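You operate a simulated robot arm through the tools that you are given. There is no shell and no other tool.

You are at the controls of a simulated robot arm. One attempt, no reset.

Task
Find the nut that drips and tighten it till the drops stop.
Fine: open the white wheel and wait for nought before opening the cover; leave the dry nuts; shut the cover after.

It is judged by the outcome, as a careful person would: the job done as asked, and still so three seconds after it is handed in. It fails if anything else is knocked over, pushed out of place, dropped, spilled or broken. Lids that push on must go on centred and level and be pressed home; caps that screw on are set level and turned clockwise until they are tight.

Robot
A 6-joint arm with a two-finger gripper, fixed in place. Base frame: the origin is on the floor under the middle of its stand, x ahead of it, y to its left, z up. Lengths are in mm, angles in rad, forces in N, time in s.
It reaches about 1572 mm from its shoulder. Its first joint turns from -2.897 to 2.897 rad. Payload 2.45 kg.
The tool frame sits at the grasp point between the pads (the TCP): z along the fingers, y along the line on which they close. The tips reach 20 mm beyond it. The gripper opens to 140 mm; its body begins 168 mm behind the TCP.
Orientation is told as [roll, pitch, yaw] about the base's x, y, z axes, in that order, counted from this pose: with the fingers straight down and closing along the base's y, the tool's x points along the base's -x, its y along +y and its z along -z.

Tools
- The arm moves only by the tool play_rows. Its argument "steps" is a list of rows, each a list of 2 entries, a list of its own where there are three numbers: the shift along the tool's x, y, z in mm, then the turn, a rotation vector about the tool's x, y, z in rad. In form: [[[tx, ty, tz], [ax, ay, az]], ...]. A call has 1 to 20 rows; each row shifts and turns the commanded pose from where the row before left it, along the tool's axes as they then stand. "fingers" is the finger opening in mm, from 0 to 140, set as the call begins (left out, the last holds). Each row takes 0.2 s and may step no farther than 50 mm and 0.15 rad from the row before; otherwise, or with a gripper value out of range, the whole call is refused. Where a pose cannot be reached the arm comes as near as it can. A force on the tool above 60 N (or 10 N above the force at the start of the call, whichever is more), or a blocked arm, ends the call early, and 0.2 s more pass. The fingers move at their own pace (about 45 mm/s each) and stop on an object; they squeeze with about 41 N. The grip force told is the motor's: it shows also when the fingers shut on nothing. Time passes only in rows, and 0.2 s behind the last, so rows that do not move let the fingers close. It gives the time, the measured TCP pose, the force on the tool (base axes), the opening and the grip force at its end, in the units of the frame above (readings bear some noise), with the torque about the TCP (base axes, N m) and any sound that the robot's microphone picked up.
- Cameras (640 x 400 px; columns grow to the right, rows downward): "scene" is fixed at [218.9, -649.5, 1577.4]; the picture's right is [0.87, -0.49, 0.00], its down [-0.17, -0.31, -0.94] and it looks along [0.46, 0.82, -0.35] (base axes); focal length 376 px, centre (320, 200). "wrist" rides on the gripper at [78, 11, -209] in the tool frame; the picture's right is [-0.14, 0.99, 0.00], its down [-0.92, -0.13, -0.37] and it looks along [-0.37, -0.05, 0.93] (tool axes); focal length 280 px, centre (320, 200). There is no depth. A picture from a camera that has moved, and an enlarged one, comes with that camera's place and axes in the base frame and with its lens.
- grab_frame(camera): a new picture of that camera. It takes no simulated time.
- zoom(camera, box): a new picture of the part [left, top, right, bottom] of that camera's present view, enlarged. It takes no simulated time.
- sign_off(): hands the job in; it is judged then, once.

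Nothing tells you positions but the pictures and the camera data. Unless the task says otherwise, let go and move clear before handing in.

The tools are called as name(argument=value, ...) on one line, values as JSON. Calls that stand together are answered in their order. play_rows: Moves the arm, as the interface text tells. Its arguments: {"type":"object","properties":{"steps":{"type":"array"},"fingers":{"type":"number"}},"required":["steps"]} The other tools are called the same way: grab_frame (camera) takes a picture; zoom (camera, box) takes an enlarged picture of a part of a camera's view; sign_off () hands the job in.

At the start:

```text
time_s: 0.0
tcp_pos: [682.1, 107.4, 1271.7]
orientation: [0.0, 0.0, 0.0]
contact_force: [-0.4, -0.2, -0.3]
torque: [-0.01, -0.04, -0.02]
width: 140.1
finger_force: 0.0
```

scene: 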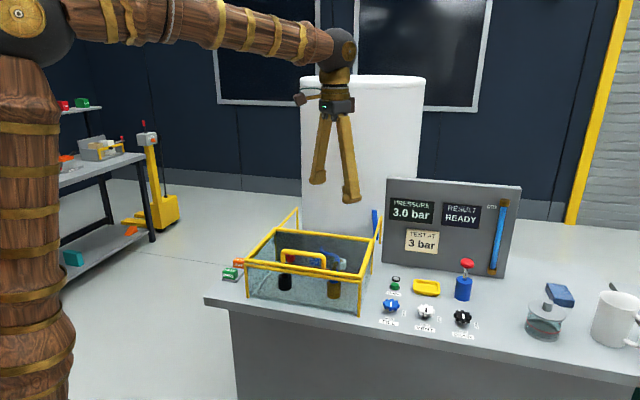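
wrist: 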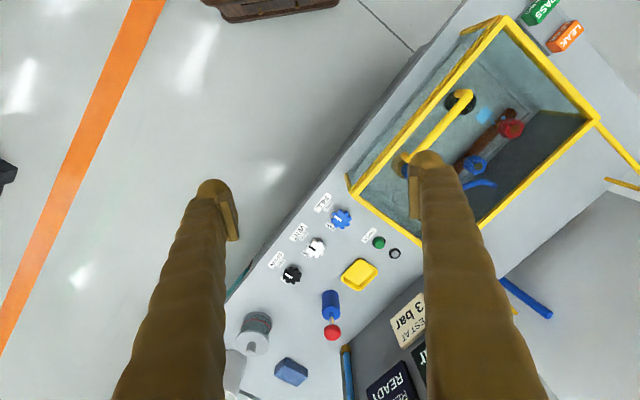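

I see a test bench with a yellow-framed clear cover over a fitting, three wheels (blue, white, black) and a pressure gauge reading 3.0 bar. I'll look closer before moving anything.

zoom(camera="scene", box=[210, 200, 400, 320])

zoom(camera="scene", box=[360, 170, 540, 350])

zoom(camera="wrist", box=[340, 0, 640, 250])

zoom(camera="wrist", box=[240, 170, 440, 370])

```text
3.33 times, centred on (305, 260) of scene
camera zoom: at [218.9, -649.5, 1577.4], right [0.87, -0.49, 0.0], down [-0.17, -0.31, -0.94], along [0.46, 0.82, -0.35], focal length 1252 px, centre (370, 0)
```

zoom: 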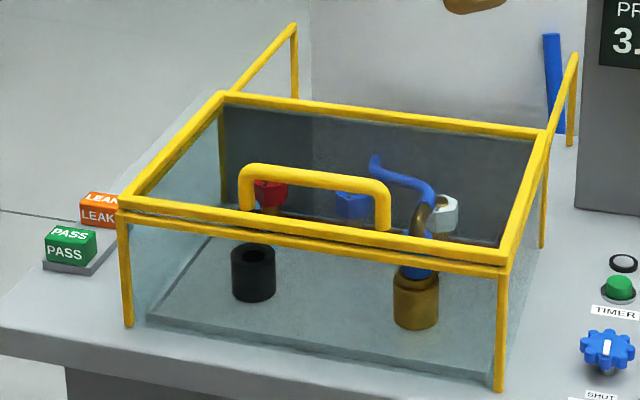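

```text
2.22 times, centred on (450, 260) of scene
camera zoom: at [218.9, -649.5, 1577.4], right [0.87, -0.49, 0.0], down [-0.17, -0.31, -0.94], along [0.46, 0.82, -0.35], focal length 835 px, centre (31, 67)
```

zoom: 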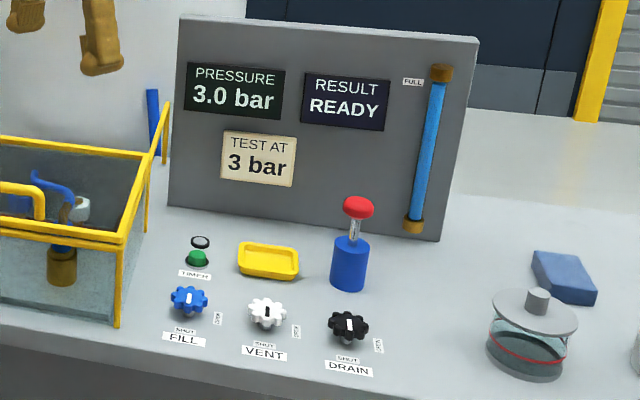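

```text
1.60 times, centred on (490, 125) of wrist
camera zoom: at [604.1, 120.3, 1480.9], right [0.14, 0.99, 0.0], down [0.92, -0.13, 0.37], along [0.37, -0.05, -0.93], focal length 449 px, centre (48, 320)
```

zoom: 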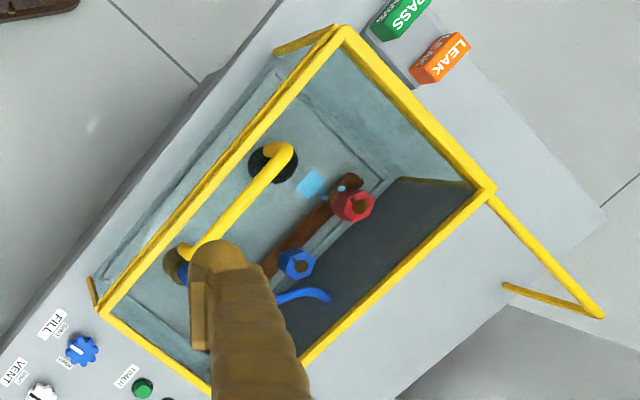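

```text
2.00 times, centred on (340, 270) of wrist
camera zoom: at [604.1, 120.3, 1480.9], right [0.14, 0.99, 0.0], down [0.92, -0.13, 0.37], along [0.37, -0.05, -0.93], focal length 561 px, centre (280, 60)
```

zoom: 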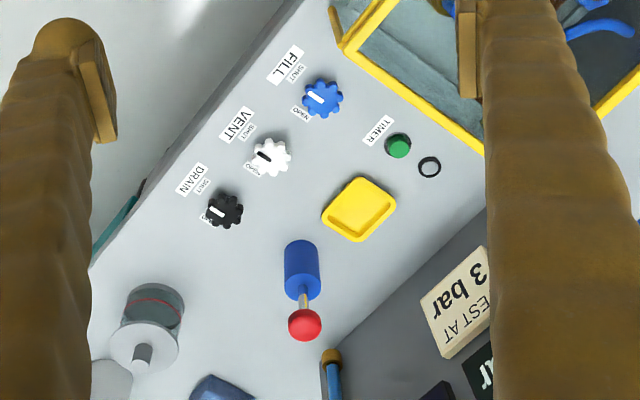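

The bench sits at 45° to the base: FILL is near (922,131), the white VENT wheel near (999,53), DRAIN near (1076,-22), all at z≈832. The cover runs from about (543,438) to (1004,350) at z≈943, with rails behind it. I'll move the wrist camera over the cover, squared to the bench, to watch which nut drips.

play_rows(steps=[[[-5.5, 38, 28], [0, 0, 0]], [[-5.5, 38, 28], [0, 0, 0]], [[-5.5, 38, 28], [0, 0, 0]], [[-5.5, 38, 28], [0, 0, 0]], [[-5.5, 38, 28], [0, 0, 0]], [[-5.5, 38, 28], [0, 0, 0]], [[0, 0, 0], [0, 0, -0.1309]], [[0, 0, 0], [0, 0, -0.1309]], [[0, 0, 0], [0, 0, -0.1309]], [[0, 0, 0], [0, 0, -0.1309]], [[0, 0, 0], [0, 0, -0.1309]], [[0, 0, 0], [0, 0, -0.1309]]])

grab_frame(camera="wrist")

grab_frame(camera="scene")

```text
time_s: 2.6
tcp_pos: [715.8, 336.9, 1104.3]
orientation: [0.002, 0.001, 0.788]
contact_force: [0.5, 0.6, -0.4]
torque: [0.02, 0.05, 0.0]
width: 140.0
finger_force: 0.1
```

```text
taken
camera wrist: at [652.7, 289.7, 1313.5], right [-0.6, 0.8, 0.0], down [0.74, 0.56, 0.37], along [0.29, 0.22, -0.93], focal length 280 px, centre (320, 200)
```

wrist: 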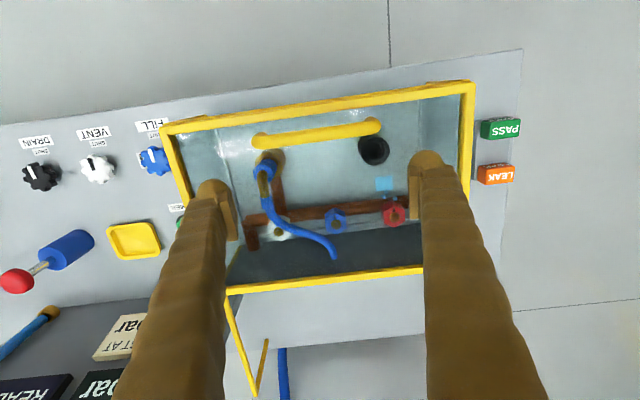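

```text
taken
```

scene: 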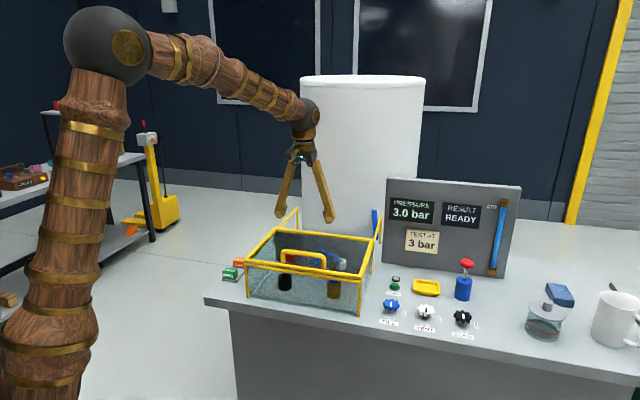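

The camera now looks into the box through the clear top, and I can see red, blue and grey nuts along a copper pipe. I'll zoom in and look for the drip.

zoom(camera="wrist", box=[220, 120, 440, 280])

play_rows(steps=[[[0, 0, 0], [0, 0, 0]]])

zoom(camera="wrist", box=[220, 120, 440, 280])

zoom(camera="scene", box=[240, 220, 380, 310])

```text
2.50 times, centred on (330, 200) of wrist
camera zoom: at [652.7, 289.7, 1313.5], right [-0.6, 0.8, 0.0], down [0.74, 0.56, 0.37], along [0.29, 0.22, -0.93], focal length 701 px, centre (295, 200)
```

zoom: 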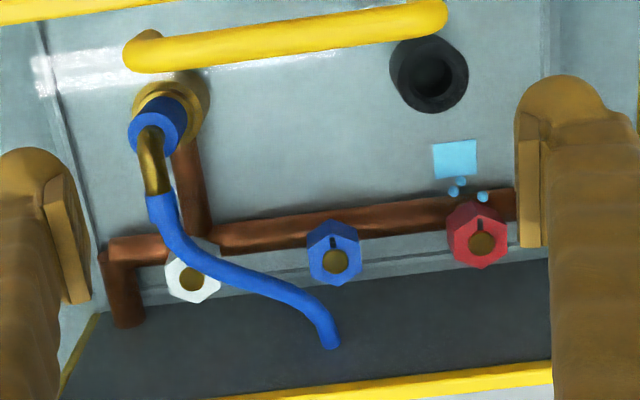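

```text
time_s: 3.0
tcp_pos: [716.3, 336.2, 1103.9]
orientation: [-0.001, -0.001, 0.787]
contact_force: [0.5, 0.2, 0.6]
torque: [0.02, 0.02, -0.05]
width: 140.1
finger_force: 0.2
```

```text
2.50 times, centred on (330, 200) of wrist
camera zoom: at [652.6, 289.8, 1313.5], right [-0.6, 0.8, 0.0], down [0.74, 0.56, 0.37], along [0.29, 0.22, -0.93], focal length 701 px, centre (295, 200)
```

zoom: 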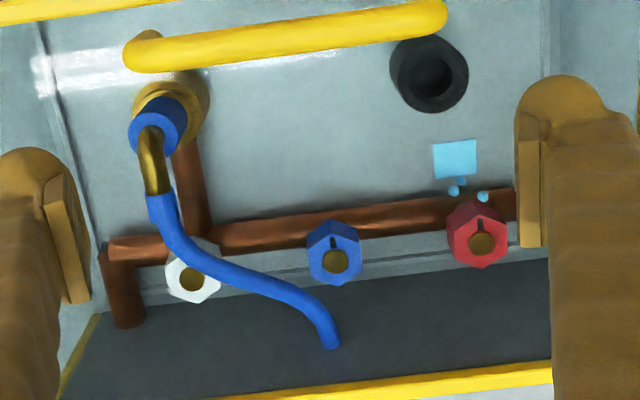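

```text
4.44 times, centred on (310, 265) of scene
camera zoom: at [218.9, -649.5, 1577.4], right [0.87, -0.49, 0.0], down [-0.17, -0.31, -0.94], along [0.46, 0.82, -0.35], focal length 1670 px, centre (364, -89)
```

zoom: 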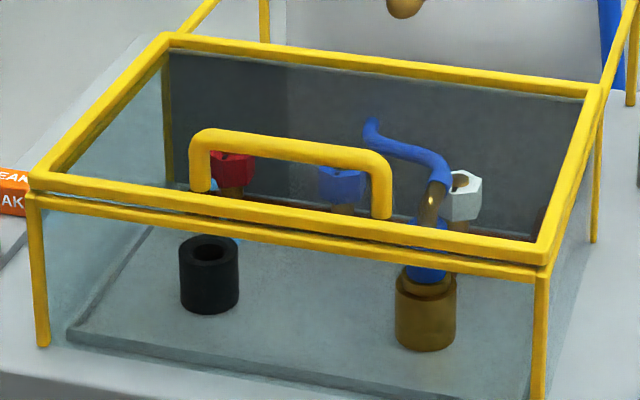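

Small blue drops sit by the red nut, at the right in this view. I'll watch over several moments to be sure which nut is dripping.

zoom(camera="wrist", box=[350, 160, 430, 230])

play_rows(steps=[[[0, 0, 0], [0, 0, 0]]])

zoom(camera="wrist", box=[350, 160, 430, 230])

play_rows(steps=[[[0, 0, 0], [0, 0, 0]], [[0, 0, 0], [0, 0, 0]]])

zoom(camera="wrist", box=[230, 160, 430, 260])

play_rows(steps=[[[0, 0, 0], [0, 0, 0]], [[0, 0, 0], [0, 0, 0]], [[0, 0, 0], [0, 0, 0]]])

zoom(camera="wrist", box=[230, 160, 430, 260])

```text
5.71 times, centred on (390, 195) of wrist
camera zoom: at [652.6, 289.8, 1313.5], right [-0.6, 0.8, 0.0], down [0.74, 0.56, 0.37], along [0.29, 0.22, -0.93], focal length 1602 px, centre (-80, 229)
```

zoom: 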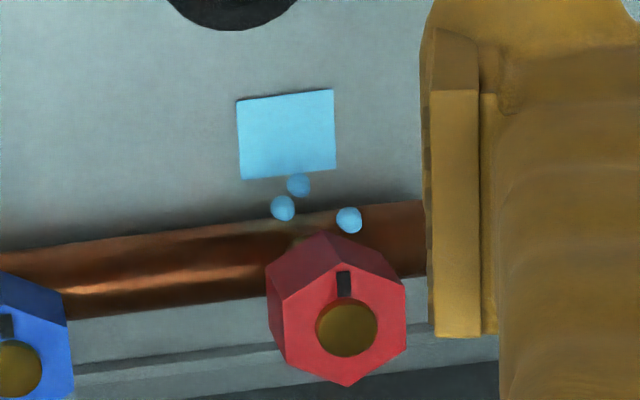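

```text
time_s: 3.4
tcp_pos: [717.4, 338.0, 1103.0]
orientation: [-0.001, -0.001, 0.785]
contact_force: [0.1, -1.0, -0.1]
torque: [0.01, 0.02, -0.01]
width: 140.0
finger_force: 0.1
```

```text
5.71 times, centred on (390, 195) of wrist
camera zoom: at [652.6, 289.8, 1313.5], right [-0.6, 0.8, 0.0], down [0.74, 0.56, 0.37], along [0.29, 0.22, -0.93], focal length 1602 px, centre (-80, 229)
```

zoom: 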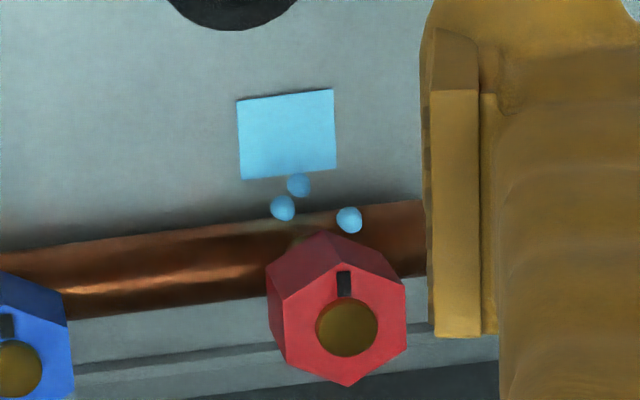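

```text
time_s: 4.0
tcp_pos: [716.5, 336.7, 1103.3]
orientation: [0.0, -0.003, 0.784]
contact_force: [-0.6, 0.3, -0.2]
torque: [0.01, -0.01, 0.02]
width: 140.1
finger_force: 0.0
```

```text
3.20 times, centred on (330, 210) of wrist
camera zoom: at [652.6, 289.8, 1313.5], right [-0.6, 0.8, 0.0], down [0.74, 0.56, 0.37], along [0.29, 0.22, -0.93], focal length 897 px, centre (288, 168)
```

zoom: 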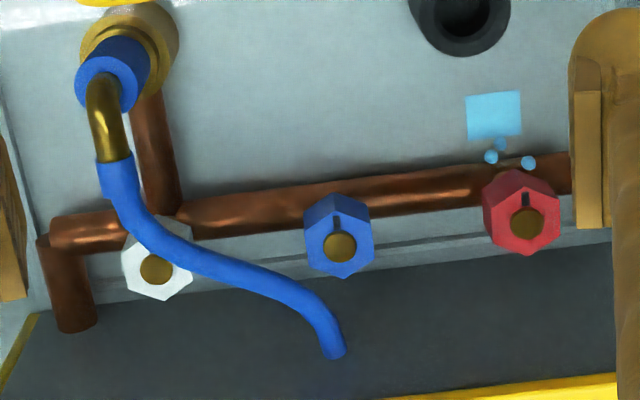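

```text
time_s: 4.8
tcp_pos: [715.6, 337.1, 1104.2]
orientation: [0.001, -0.001, 0.785]
contact_force: [-0.5, -0.4, -0.5]
torque: [0.0, 0.03, -0.02]
width: 140.1
finger_force: 0.0
```

```text
3.20 times, centred on (330, 210) of wrist
camera zoom: at [652.6, 289.8, 1313.5], right [-0.6, 0.8, 0.0], down [0.74, 0.56, 0.37], along [0.29, 0.22, -0.93], focal length 897 px, centre (288, 168)
```

zoom: 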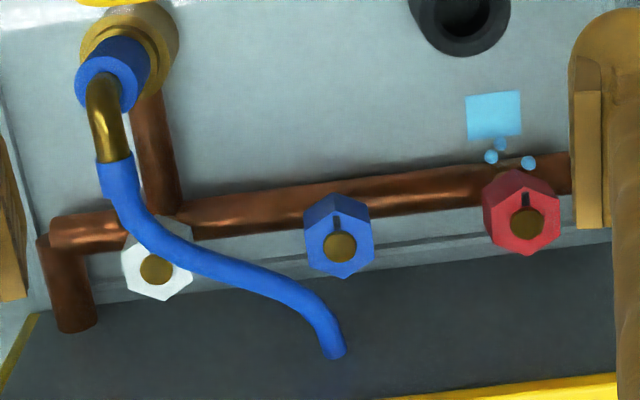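

The drops hang at the base of the red nut only; blue and grey look dry. Next comes the white VENT wheel at about (999,53,832), so I'll move above it and turn the gripper so the fingers close front to back across it.

play_rows(steps=[[[0, -44.5, 5], [0, 0, 0]], [[0, -44.5, 5], [0, 0, 0]], [[0, -44.5, 5], [0, 0, 0]], [[0, -44.5, 5], [0, 0, 0]], [[0, -44.5, 5], [0, 0, 0]], [[0, -44.5, 15], [0, 0, 0]], [[0, -44.5, 15], [0, 0, 0]], [[0, -44.5, 15], [0, 0, 0]], [[0, -44.5, 15], [0, 0, 0]]])

grab_frame(camera="wrist")

grab_frame(camera="scene")

```text
time_s: 6.8
tcp_pos: [1001.2, 54.0, 1017.2]
orientation: [0.0, -0.001, 0.786]
contact_force: [0.7, -0.2, 0.2]
torque: [-0.04, -0.04, 0.01]
width: 140.2
finger_force: 0.0
```

```text
taken
camera wrist: at [937.0, 7.0, 1227.6], right [-0.6, 0.8, 0.0], down [0.74, 0.56, 0.37], along [0.29, 0.22, -0.93], focal length 280 px, centre (320, 200)
```

wrist: 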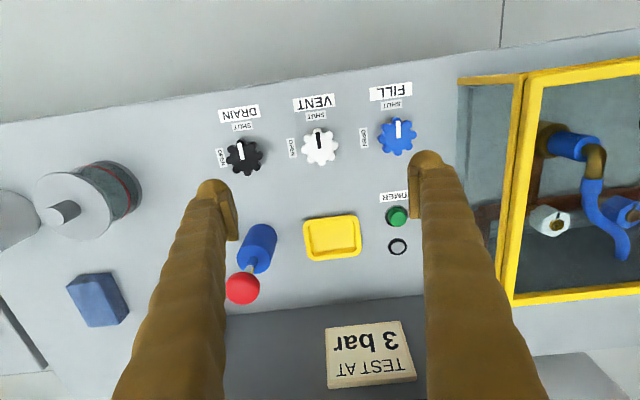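

```text
taken
```

scene: 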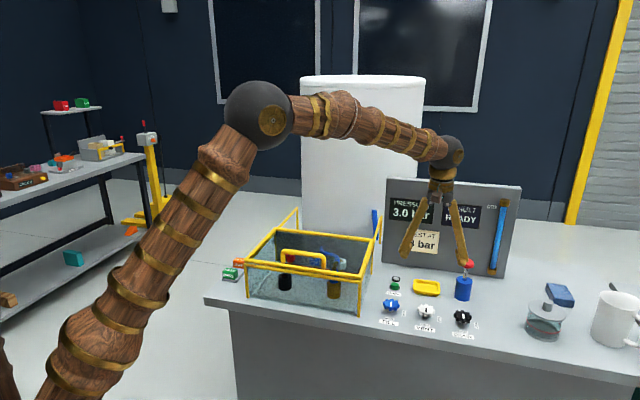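

zoom(camera="wrist", box=[270, 80, 370, 190])

zoom(camera="scene", box=[370, 270, 490, 345])

```text
3.64 times, centred on (320, 135) of wrist
camera zoom: at [937.0, 7.0, 1227.6], right [-0.6, 0.8, 0.0], down [0.74, 0.56, 0.37], along [0.29, 0.22, -0.93], focal length 1020 px, centre (320, 436)
```

zoom: 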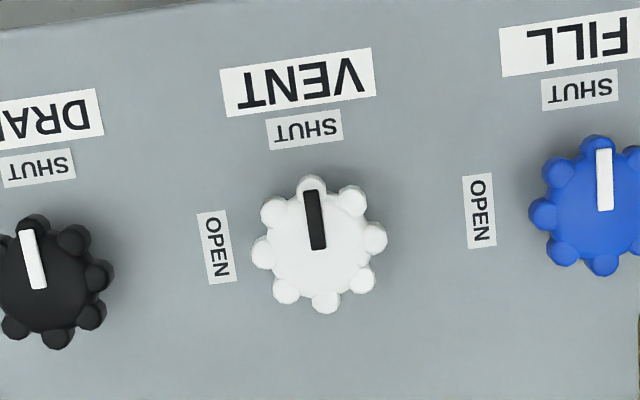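

```text
5.33 times, centred on (430, 308) of scene
camera zoom: at [218.9, -649.5, 1577.4], right [0.87, -0.49, 0.0], down [-0.17, -0.31, -0.94], along [0.46, 0.82, -0.35], focal length 2003 px, centre (-267, -373)
```

zoom: 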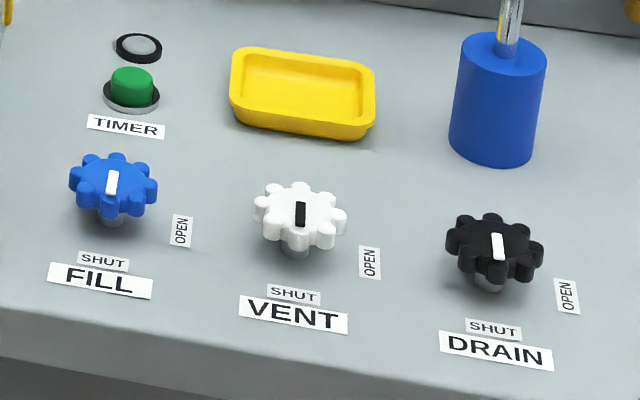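

The pointer on VENT stands at SHUT (front) and OPEN is to the bench's right, so it needs a 90° counter-clockwise turn seen from above. The wheel is about 52 mm across with its top at z≈832. I'll turn the gripper so the pads bear between lobes, then check the view.

play_rows(steps=[[[0, 0, 0], [0, 0, 0.1403]], [[0, 0, 0], [0, 0, 0.1403]], [[0, 0, 0], [0, 0, 0.1403]], [[0, 0, 0], [0, 0, 0.1403]], [[0, 0, 0], [0, 0, 0.1403]], [[0, 0, 0], [0, 0, 0.1403]], [[0, 0, 0], [0, 0, 0.1403]], [[0, 0, 0], [0, 0, 0.1403]], [[0, 0, 0], [0, 0, 0.1403]], [[0, 0, 0], [0, 0, 0.1403]], [[0, 0, 0], [0, 0, 0.1403]], [[0, 0, 0], [0, 0, 0.1403]], [[0, 0, 0], [0, 0, 0.1403]], [[0, 0, 0], [0, 0, 0.1403]], [[0, 0, 0], [0, 0, 0]]], fingers=80)

grab_frame(camera="wrist")

grab_frame(camera="scene")

```text
time_s: 10.0
tcp_pos: [1000.1, 53.7, 1017.5]
orientation: [0.0, 0.0, -1.18]
contact_force: [0.0, 0.3, -0.2]
torque: [-0.02, 0.0, 0.02]
width: 79.8
finger_force: 0.1
```

```text
taken
camera wrist: at [979.0, 131.0, 1227.7], right [0.97, 0.25, 0.0], down [0.23, -0.9, 0.37], along [0.09, -0.36, -0.93], focal length 280 px, centre (320, 200)
```

wrist: 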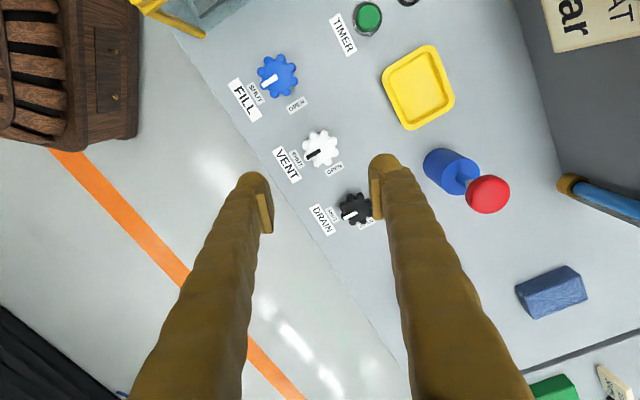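

```text
taken
```

scene: 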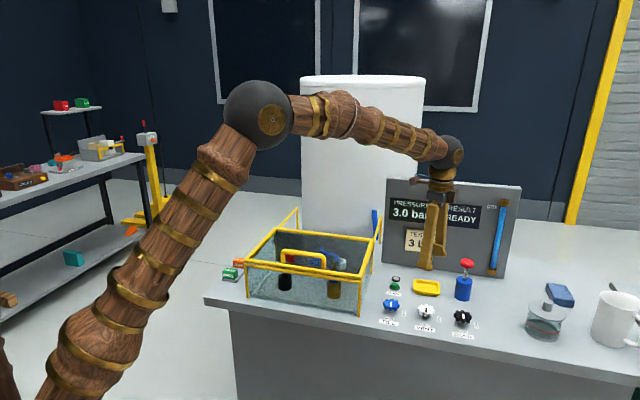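

The TCP is over the white wheel within about 1 mm in both views. I'll descend partway and recheck alignment.

play_rows(steps=[[[0.3, -0.9, 35], [0, 0, 0]], [[0, 0, 35], [0, 0, 0]], [[0, 0, 35], [0, 0, 0]], [[0, 0, 30], [0, 0, 0]], [[0, 0, 0], [0, 0, 0]]])

grab_frame(camera="wrist")

zoom(camera="scene", box=[370, 230, 490, 345])

```text
time_s: 11.2
tcp_pos: [997.0, 50.7, 880.7]
orientation: [0.001, 0.0, -1.18]
contact_force: [-0.2, -0.2, 0.2]
torque: [-0.02, 0.02, 0.02]
width: 79.9
finger_force: 0.2
```

```text
taken
camera wrist: at [976.4, 128.8, 1091.4], right [0.97, 0.25, 0.0], down [0.23, -0.9, 0.37], along [0.09, -0.36, -0.93], focal length 280 px, centre (320, 200)
```

wrist: 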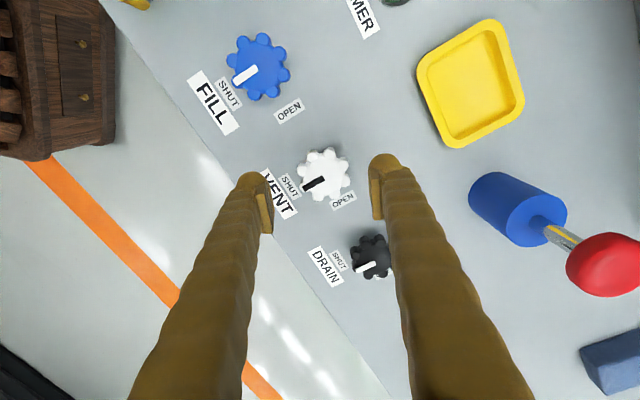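

```text
3.48 times, centred on (430, 288) of scene
camera zoom: at [218.9, -649.5, 1577.4], right [0.87, -0.49, 0.0], down [-0.17, -0.31, -0.94], along [0.46, 0.82, -0.35], focal length 1306 px, centre (-63, -104)
```

zoom: 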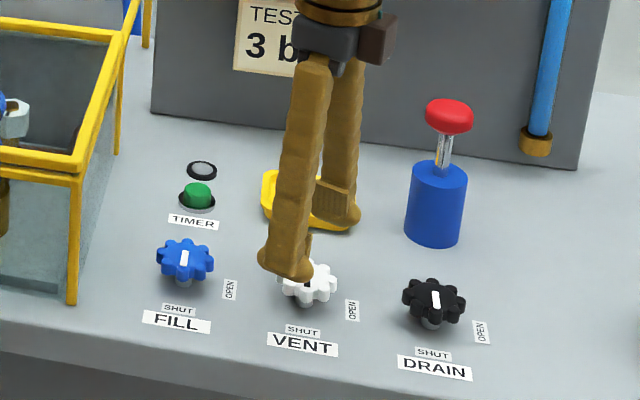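

I'm about 3 mm short along the closing axis, so I'll correct that and lower the pads around the wheel rim.

play_rows(steps=[[[0.4, 2.8, 15], [0, 0, 0]], [[0, 0, 15], [0, 0, 0]], [[0, 0, 14], [0, 0, 0]], [[0, 0, 0], [0, 0, 0]]])

grab_frame(camera="wrist")

zoom(camera="scene", box=[370, 230, 490, 345])

```text
time_s: 12.2
tcp_pos: [1000.8, 56.6, 839.4]
orientation: [0.001, -0.001, -1.179]
contact_force: [-0.4, 0.8, -0.4]
torque: [0.0, 0.02, 0.0]
width: 79.7
finger_force: 0.1
```

```text
taken
camera wrist: at [979.6, 131.4, 1048.5], right [0.97, 0.25, 0.0], down [0.23, -0.9, 0.37], along [0.09, -0.36, -0.93], focal length 280 px, centre (320, 200)
```

wrist: 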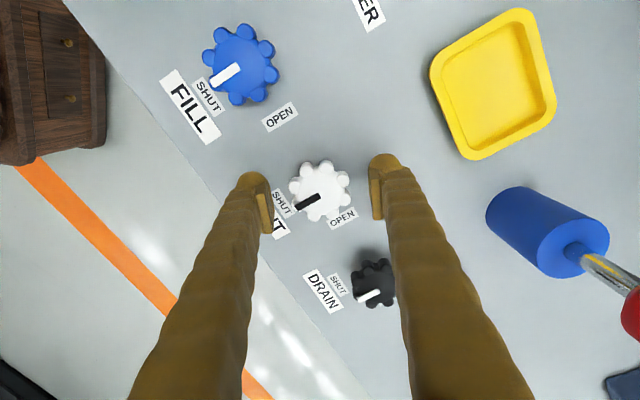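

```text
3.48 times, centred on (430, 288) of scene
camera zoom: at [218.9, -649.5, 1577.4], right [0.87, -0.49, 0.0], down [-0.17, -0.31, -0.94], along [0.46, 0.82, -0.35], focal length 1306 px, centre (-63, -104)
```

zoom: 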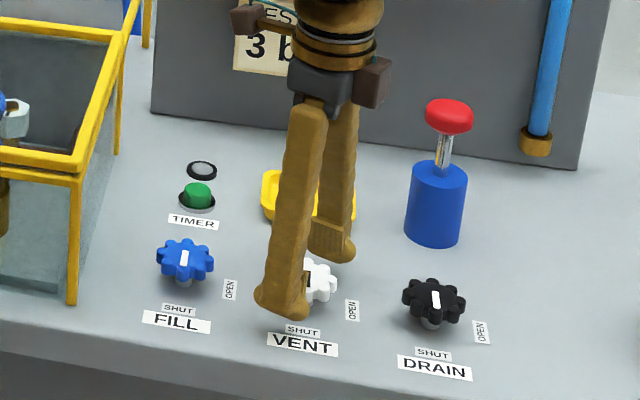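

The pads straddle the white wheel, centred and clear of the bench. I'll close on it.

play_rows(steps=[[[0, 0, 0], [0, 0, 0]], [[0, 0, 0], [0, 0, 0]], [[0, 0, 0], [0, 0, 0]], [[0, 0, 0], [0, 0, 0]]], fingers=30)

grab_frame(camera="wrist")

```text
time_s: 13.2
tcp_pos: [1000.6, 54.2, 838.4]
orientation: [-0.001, 0.0, -1.179]
contact_force: [-4.6, -2.0, 1.0]
torque: [-0.04, 0.07, 0.07]
width: 48.1
finger_force: 43.8
```

```text
taken
camera wrist: at [979.4, 131.3, 1048.6], right [0.97, 0.25, 0.0], down [0.23, -0.9, 0.37], along [0.09, -0.36, -0.93], focal length 280 px, centre (320, 200)
```

wrist: 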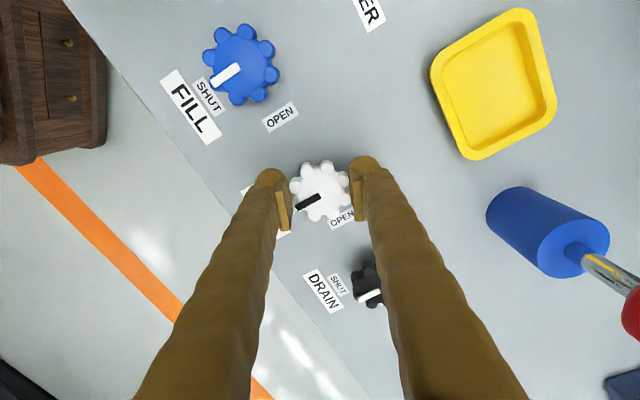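

The wheel is held at 48 mm between lobes. I'll turn it counter-clockwise, first a third of the way to check it follows.

play_rows(steps=[[[0, 0, 0], [0, 0, -0.1]], [[0, 0, 0], [0, 0, -0.1]], [[0, 0, 0], [0, 0, -0.1]], [[0, 0, 0], [0, 0, -0.1]], [[0, 0, 0], [0, 0, -0.1]]])

grab_frame(camera="wrist")

zoom(camera="scene", box=[370, 180, 530, 345])

```text
time_s: 14.4
tcp_pos: [999.4, 53.0, 840.0]
orientation: [-0.001, 0.002, -0.678]
contact_force: [-40.0, -17.3, 6.2]
torque: [-0.2, 0.5, -0.04]
width: 48.2
finger_force: 44.9
```

```text
taken
camera wrist: at [945.3, 112.2, 1048.7], right [0.73, 0.69, 0.0], down [0.64, -0.68, 0.37], along [0.25, -0.27, -0.93], focal length 280 px, centre (320, 200)
```

wrist: 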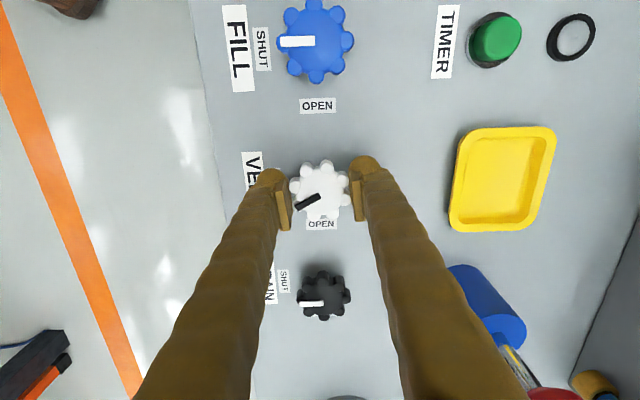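

```text
2.42 times, centred on (450, 262) of scene
camera zoom: at [218.9, -649.5, 1577.4], right [0.87, -0.49, 0.0], down [-0.17, -0.31, -0.94], along [0.46, 0.82, -0.35], focal length 911 px, centre (5, 48)
```

zoom: 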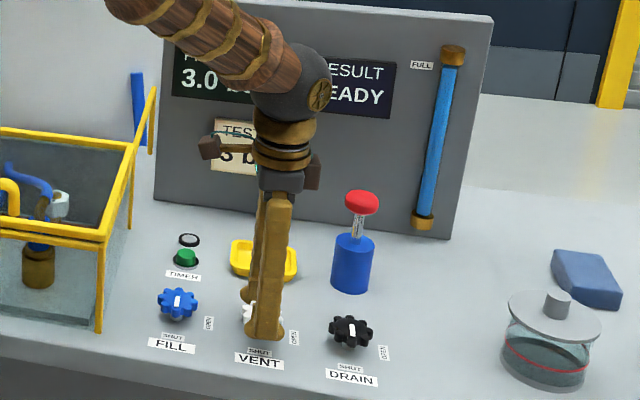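

The wheel follows the gripper. A sideways force of about 44 N has built up because I'm slightly off the wheel's axis, so I'll nudge the tool with that force to relieve it before continuing.

play_rows(steps=[[[0.35, -0.7, 0], [0, 0, 0]], [[0, 0, 0], [0, 0, 0]]])

```text
time_s: 15.0
tcp_pos: [999.8, 53.5, 839.1]
orientation: [-0.001, 0.002, -0.679]
contact_force: [-46.6, -16.8, 0.9]
torque: [-0.13, 0.51, -0.07]
width: 48.3
finger_force: 44.4
```

play_rows(steps=[[[0.7, -1.3, 0], [0, 0, 0]], [[0, 0, 0], [0, 0, 0]], [[0, 0, 0], [0, 0, 0]]])

zoom(camera="wrist", box=[250, 140, 390, 240])

```text
time_s: 15.8
tcp_pos: [1000.3, 53.5, 838.3]
orientation: [-0.001, 0.0, -0.678]
contact_force: [-8.5, -10.1, -18.2]
torque: [-0.13, -0.1, 0.0]
width: 48.2
finger_force: 45.5
```

```text
4.00 times, centred on (320, 190) of wrist
camera zoom: at [944.5, 112.0, 1048.6], right [0.73, 0.68, 0.0], down [0.64, -0.68, 0.37], along [0.25, -0.27, -0.93], focal length 1122 px, centre (320, 240)
```

zoom: 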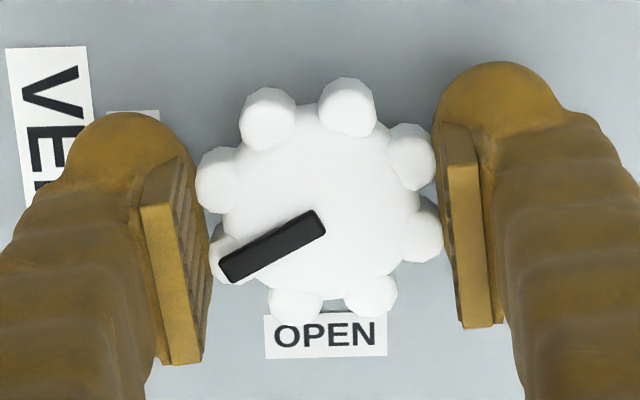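

The side force has dropped. I'll keep turning in smaller chunks and watch the force.

play_rows(steps=[[[0, 0, 0], [0, 0, -0.1]], [[0, 0, 0], [0, 0, -0.1]], [[0, 0, 0], [0, 0, -0.1]], [[0, 0, 0], [0, 0, 0]]])

```text
time_s: 16.8
tcp_pos: [999.8, 53.5, 838.2]
orientation: [0.0, -0.001, -0.377]
contact_force: [14.3, -4.7, -27.7]
torque: [0.06, -0.27, 0.01]
width: 48.3
finger_force: 45.4
```

play_rows(steps=[[[-0.4, 0, 0.7], [0, 0, -0.05]], [[0, 0, 0.3], [0, 0, -0.1]], [[0, 0, 0], [0, 0, -0.1]], [[0, 0, 0], [0, 0, -0.1]], [[0, 0, 0], [0, 0, 0]]])

grab_frame(camera="wrist")

grab_frame(camera="scene")

```text
time_s: 18.0
tcp_pos: [999.5, 52.9, 839.3]
orientation: [0.001, -0.004, -0.027]
contact_force: [7.4, -0.1, 1.8]
torque: [-0.05, -0.06, 0.01]
width: 48.0
finger_force: 44.7
```

```text
taken
camera wrist: at [920.3, 66.8, 1048.8], right [0.17, 0.99, 0.0], down [0.92, -0.15, 0.37], along [0.36, -0.06, -0.93], focal length 280 px, centre (320, 200)
```

wrist: 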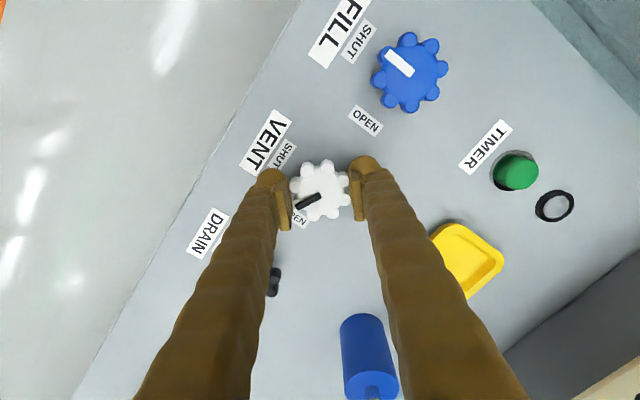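

```text
taken
```

scene: 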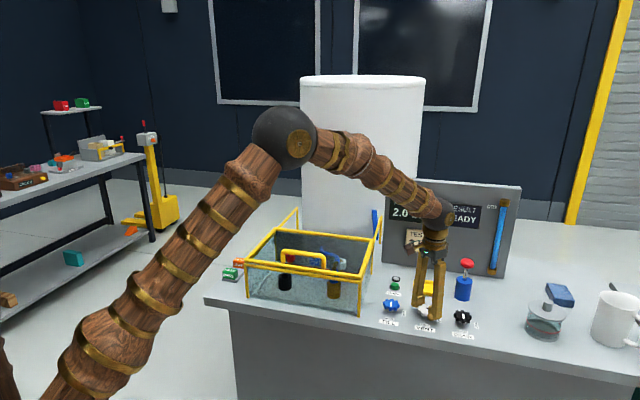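

Pressure is already falling (2.0 bar). I'll finish the turn to OPEN.

play_rows(steps=[[[0, 0, 0], [0, 0, -0.1]], [[0, 0, 0], [0, 0, -0.1]], [[0, 0, 0], [0, 0, -0.1]], [[0, 0, 0], [0, 0, -0.1]], [[0, 0, 0], [0, 0, 0]]])

grab_frame(camera="wrist")

zoom(camera="scene", box=[370, 170, 530, 340])

```text
time_s: 19.2
tcp_pos: [999.3, 52.3, 839.6]
orientation: [0.0, -0.001, 0.373]
contact_force: [4.6, -11.6, 23.0]
torque: [-0.18, -0.03, -0.01]
width: 48.0
finger_force: 45.0
```

```text
taken
camera wrist: at [921.4, 35.1, 1048.7], right [-0.23, 0.97, 0.0], down [0.9, 0.22, 0.37], along [0.36, 0.09, -0.93], focal length 280 px, centre (320, 200)
```

wrist: 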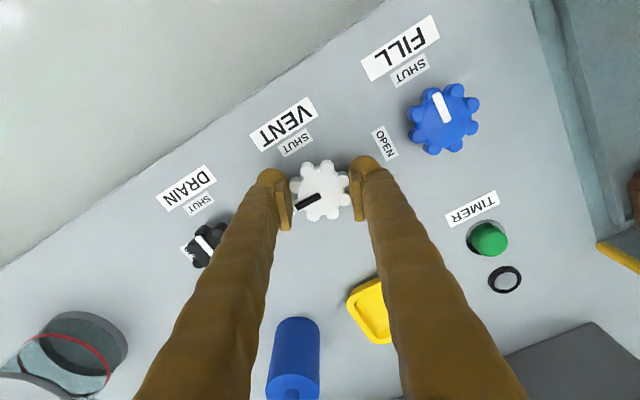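

```text
2.35 times, centred on (450, 255) of scene
camera zoom: at [218.9, -649.5, 1577.4], right [0.87, -0.49, 0.0], down [-0.17, -0.31, -0.94], along [0.46, 0.82, -0.35], focal length 884 px, centre (14, 71)
```

zoom: 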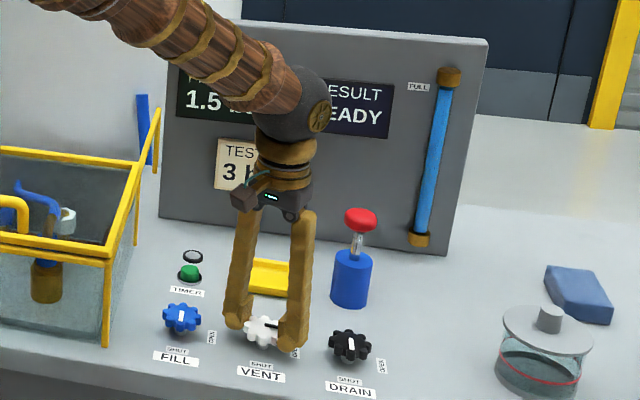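

The pointer is within a degree of OPEN and pressure is at 1.5 bar. A last touch of turn, then I'll release and rise.

play_rows(steps=[[[0, 0, -0.5], [0, 0, -0.025]], [[0, 0, 0], [0, 0, 0]]])

play_rows(steps=[[[0, 0, 0], [0, 0, 0]], [[0, 0, 0], [0, 0, 0]], [[0, 0, -10], [0, 0, 0]], [[0, 0, -40], [0, 0, 0]], [[0, 0, -50], [0, 0, 0]], [[0, 0, -50], [0, 0, 0]], [[0, 0, -50], [0, 0, 0]]], fingers=75)

grab_frame(camera="wrist")

grab_frame(camera="scene")

```text
time_s: 19.8
tcp_pos: [998.7, 53.3, 837.7]
orientation: [0.0, -0.004, 0.396]
contact_force: [13.7, -15.5, 19.3]
torque: [-0.2, -0.24, 0.05]
width: 48.3
finger_force: 44.8
```

```text
time_s: 21.4
tcp_pos: [997.7, 54.7, 1036.1]
orientation: [0.001, 0.003, 0.396]
contact_force: [0.2, -0.3, -0.9]
torque: [0.04, 0.07, 0.02]
width: 74.7
finger_force: 0.1
```

```text
taken
camera wrist: at [920.7, 35.7, 1246.7], right [-0.25, 0.97, 0.0], down [0.9, 0.24, 0.37], along [0.36, 0.09, -0.93], focal length 280 px, centre (320, 200)
```

wrist: 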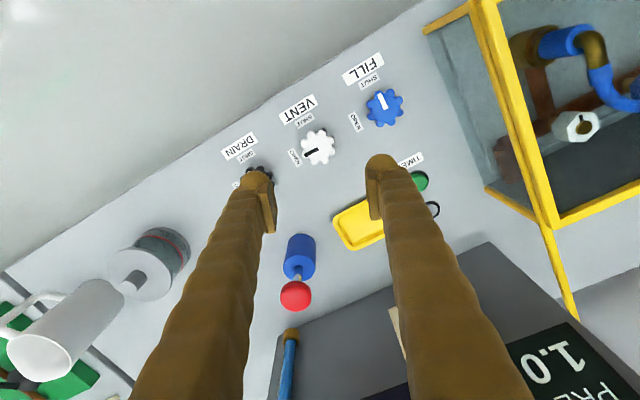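

```text
taken
```

scene: 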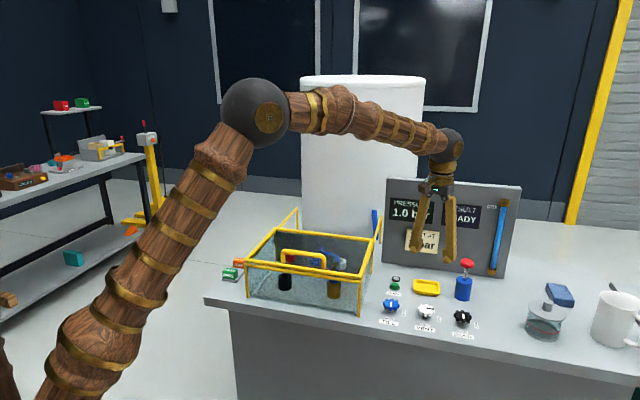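

VENT now points to OPEN and the panel reads 1.0 bar and falling. While it drains, I'll study how the cover opens (hinge or slide).

zoom(camera="wrist", box=[420, 0, 640, 320])

zoom(camera="scene", box=[330, 195, 400, 320])

zoom(camera="scene", box=[215, 195, 310, 310])

```text
1.25 times, centred on (530, 160) of wrist
camera zoom: at [920.7, 35.7, 1246.7], right [-0.25, 0.97, 0.0], down [0.9, 0.24, 0.37], along [0.36, 0.09, -0.93], focal length 350 px, centre (58, 250)
```

zoom: 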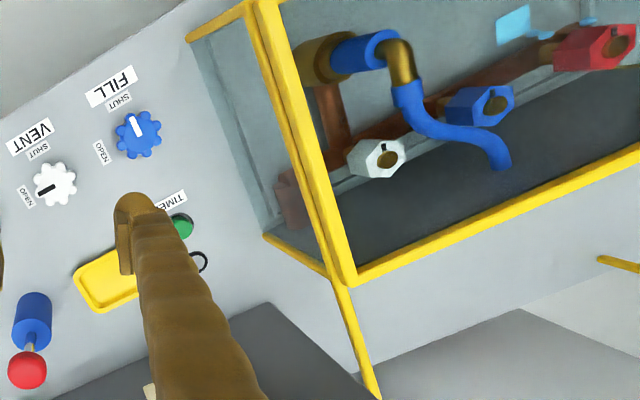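

```text
3.20 times, centred on (365, 258) of scene
camera zoom: at [218.9, -649.5, 1577.4], right [0.87, -0.49, 0.0], down [-0.17, -0.31, -0.94], along [0.46, 0.82, -0.35], focal length 1202 px, centre (176, 16)
```

zoom: 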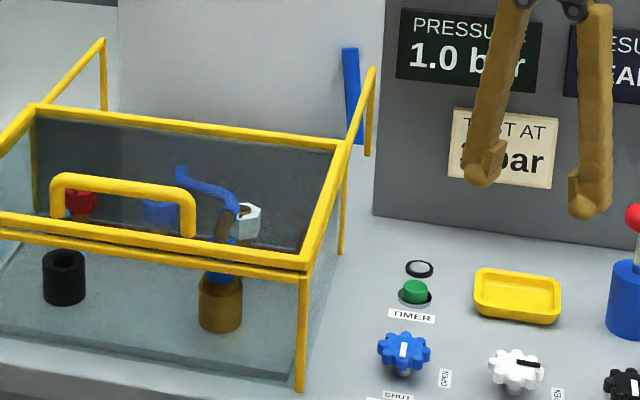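

```text
3.48 times, centred on (262, 252) of scene
camera zoom: at [218.9, -649.5, 1577.4], right [0.87, -0.49, 0.0], down [-0.17, -0.31, -0.94], along [0.46, 0.82, -0.35], focal length 1306 px, centre (520, 17)
```

zoom: 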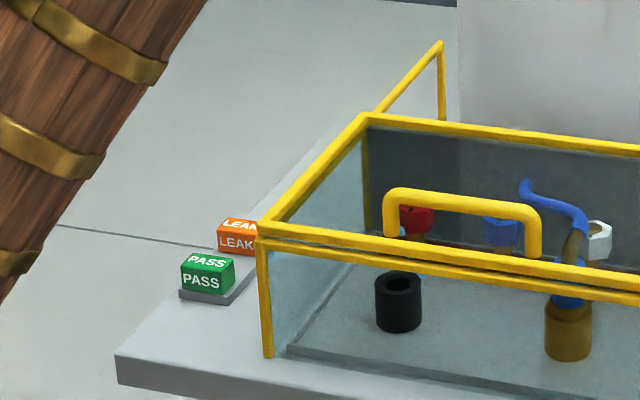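

The lid frame rests on two side rails that run back past the box, so the cover slides rearward by its handle. I'll move above the handle, near (692,315), with the fingers set to close front to back, while the pressure falls.

play_rows(steps=[[[20.2, 39.9, -20], [0, 0, 0]], [[20.2, 39.9, -20], [0, 0, 0]], [[20.2, 39.9, -20], [0, 0, 0]], [[20.2, 39.9, -10], [0, 0, 0]], [[20.2, 39.9, -10], [0, 0, 0]], [[20.2, 39.9, -10], [0, 0, 0]], [[20.2, 39.9, 0], [0, 0, 0]], [[20.2, 39.9, 0], [0, 0, 0]], [[20.2, 39.9, 0], [0, 0, 0]], [[0, 0, 0], [0, 0, 0.1476]], [[0, 0, 0], [0, 0, 0.1476]], [[0, 0, 0], [0, 0, 0.1476]], [[0, 0, 0], [0, 0, 0.1476]], [[0, 0, 0], [0, 0, 0.1476]], [[0, 0, 0], [0, 0, 0.1476]], [[0, 0, 0], [0, 0, 0.1476]], [[0, 0, 0], [0, 0, 0.1476]], [[0, 0, 0], [0, 0, 0]]])

grab_frame(camera="wrist")

grab_frame(camera="scene")

```text
time_s: 25.2
tcp_pos: [693.1, 314.7, 1128.5]
orientation: [0.001, 0.0, -0.787]
contact_force: [-0.8, -0.1, 0.0]
torque: [-0.01, 0.02, -0.01]
width: 74.8
finger_force: 0.1
```

```text
taken
camera wrist: at [644.9, 378.9, 1338.7], right [0.8, 0.6, 0.0], down [0.56, -0.74, 0.37], along [0.22, -0.29, -0.93], focal length 280 px, centre (320, 200)
```

wrist: 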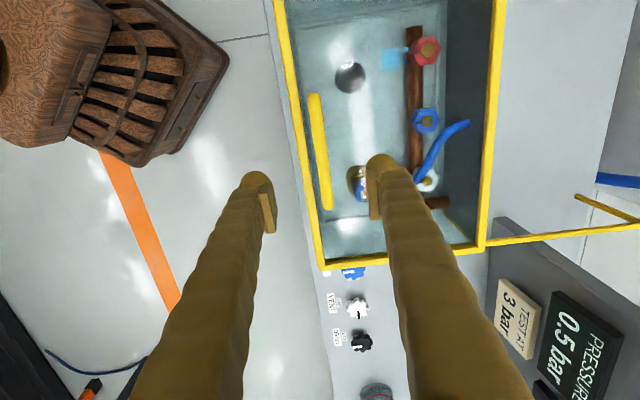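

```text
taken
```

scene: 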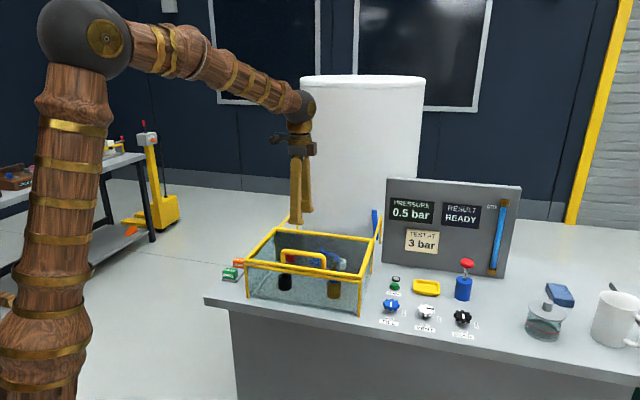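

Pressure is at 0.5 bar, so I'm holding off on the cover. Meanwhile I'll refine the handle's position.

zoom(camera="wrist", box=[260, 70, 400, 230])

play_rows(steps=[[[0, 0, 0], [0, 0, 0]], [[0, 0, 0], [0, 0, 0]], [[0, 0, 0], [0, 0, 0]], [[0, 0, 0], [0, 0, 0]], [[0, 0, 0], [0, 0, 0]], [[0, 0, 0], [0, 0, 0]], [[0, 0, 0], [0, 0, 0]], [[0, 0, 0], [0, 0, 0]]])

zoom(camera="scene", box=[380, 180, 520, 270])

```text
2.50 times, centred on (330, 150) of wrist
camera zoom: at [644.9, 378.9, 1338.7], right [0.8, 0.6, 0.0], down [0.56, -0.74, 0.37], along [0.22, -0.29, -0.93], focal length 701 px, centre (295, 325)
```

zoom: 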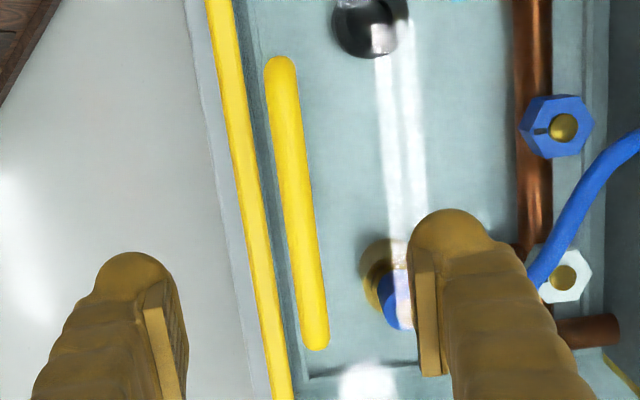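

```text
time_s: 27.0
tcp_pos: [693.9, 315.8, 1128.8]
orientation: [0.001, -0.002, -0.786]
contact_force: [-0.1, -0.5, -1.3]
torque: [-0.06, 0.0, 0.03]
width: 74.8
finger_force: 0.1
```

```text
4.44 times, centred on (450, 225) of scene
camera zoom: at [218.9, -649.5, 1577.4], right [0.87, -0.49, 0.0], down [-0.17, -0.31, -0.94], along [0.46, 0.82, -0.35], focal length 1670 px, centre (-258, 89)
```

zoom: 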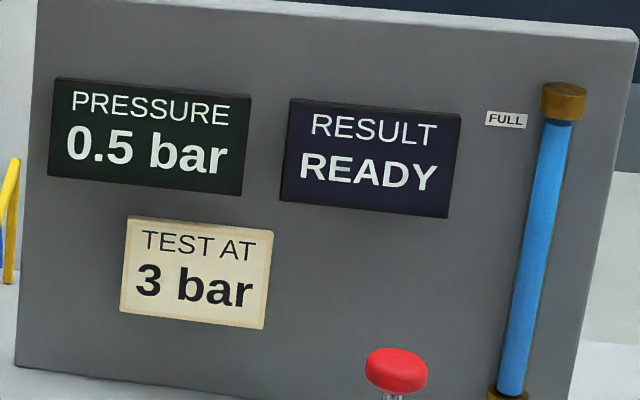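

The handle centre is about (694,318,980). Pressure still shows 0.5 bar, so I'll keep waiting for nought.

play_rows(steps=[[[0, 0, 0], [0, 0, 0]], [[0, 0, 0], [0, 0, 0]], [[0, 0, 0], [0, 0, 0]], [[0, 0, 0], [0, 0, 0]], [[0, 0, 0], [0, 0, 0]], [[0, 0, 0], [0, 0, 0]], [[0, 0, 0], [0, 0, 0]], [[0, 0, 0], [0, 0, 0]], [[0, 0, 0], [0, 0, 0]], [[0, 0, 0], [0, 0, 0]], [[0, 0, 0], [0, 0, 0]], [[0, 0, 0], [0, 0, 0]], [[0, 0, 0], [0, 0, 0]], [[0, 0, 0], [0, 0, 0]], [[0, 0, 0], [0, 0, 0]]])

zoom(camera="scene", box=[380, 180, 520, 330])

```text
time_s: 30.2
tcp_pos: [693.7, 314.2, 1129.0]
orientation: [0.0, -0.001, -0.786]
contact_force: [-0.3, 0.2, 0.0]
torque: [0.0, -0.01, 0.02]
width: 75.0
finger_force: 0.1
```

```text
2.67 times, centred on (450, 255) of scene
camera zoom: at [218.9, -649.5, 1577.4], right [0.87, -0.49, 0.0], down [-0.17, -0.31, -0.94], along [0.46, 0.82, -0.35], focal length 1002 px, centre (-27, 53)
```

zoom: 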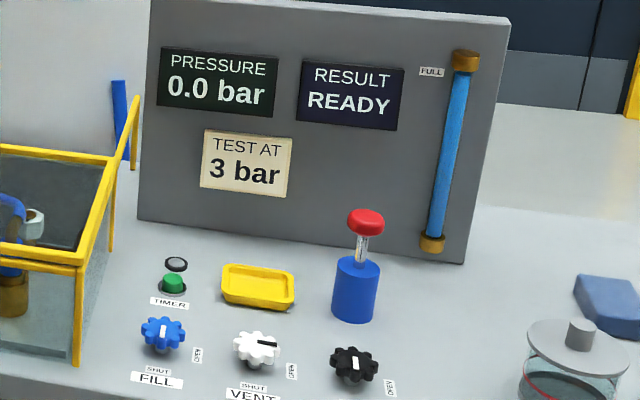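

The gauge reads 0.0 bar. I'll descend toward the handle, stopping above it to check alignment.

play_rows(steps=[[[0, 2, 35], [0, 0, 0]], [[0, 0, 35], [0, 0, 0]], [[0, 0, 30], [0, 0, 0]], [[0, 0, 0], [0, 0, 0]]], fingers=60)

grab_frame(camera="wrist")

zoom(camera="scene", box=[220, 180, 400, 310])

```text
time_s: 31.2
tcp_pos: [693.6, 316.6, 1028.7]
orientation: [-0.001, 0.0, -0.786]
contact_force: [-0.5, -0.9, -0.4]
torque: [-0.01, 0.02, -0.03]
width: 60.1
finger_force: 0.1
```

```text
taken
camera wrist: at [645.9, 380.8, 1238.7], right [0.8, 0.6, 0.0], down [0.56, -0.74, 0.37], along [0.22, -0.29, -0.93], focal length 280 px, centre (320, 200)
```

wrist: 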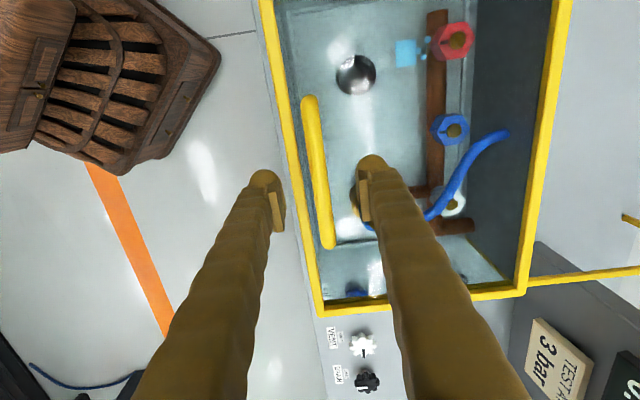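

```text
3.08 times, centred on (310, 245) of scene
camera zoom: at [218.9, -649.5, 1577.4], right [0.87, -0.49, 0.0], down [-0.17, -0.31, -0.94], along [0.46, 0.82, -0.35], focal length 1156 px, centre (351, 62)
```

zoom: 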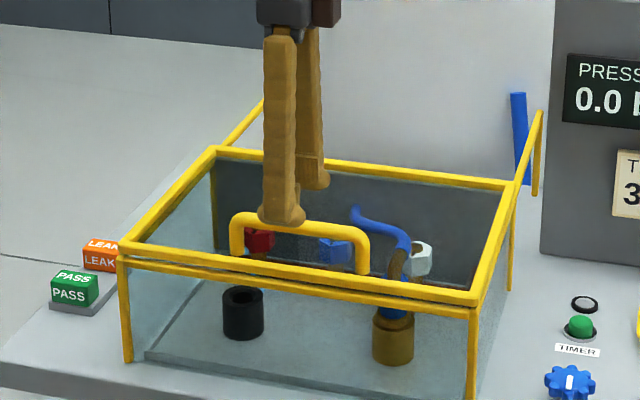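

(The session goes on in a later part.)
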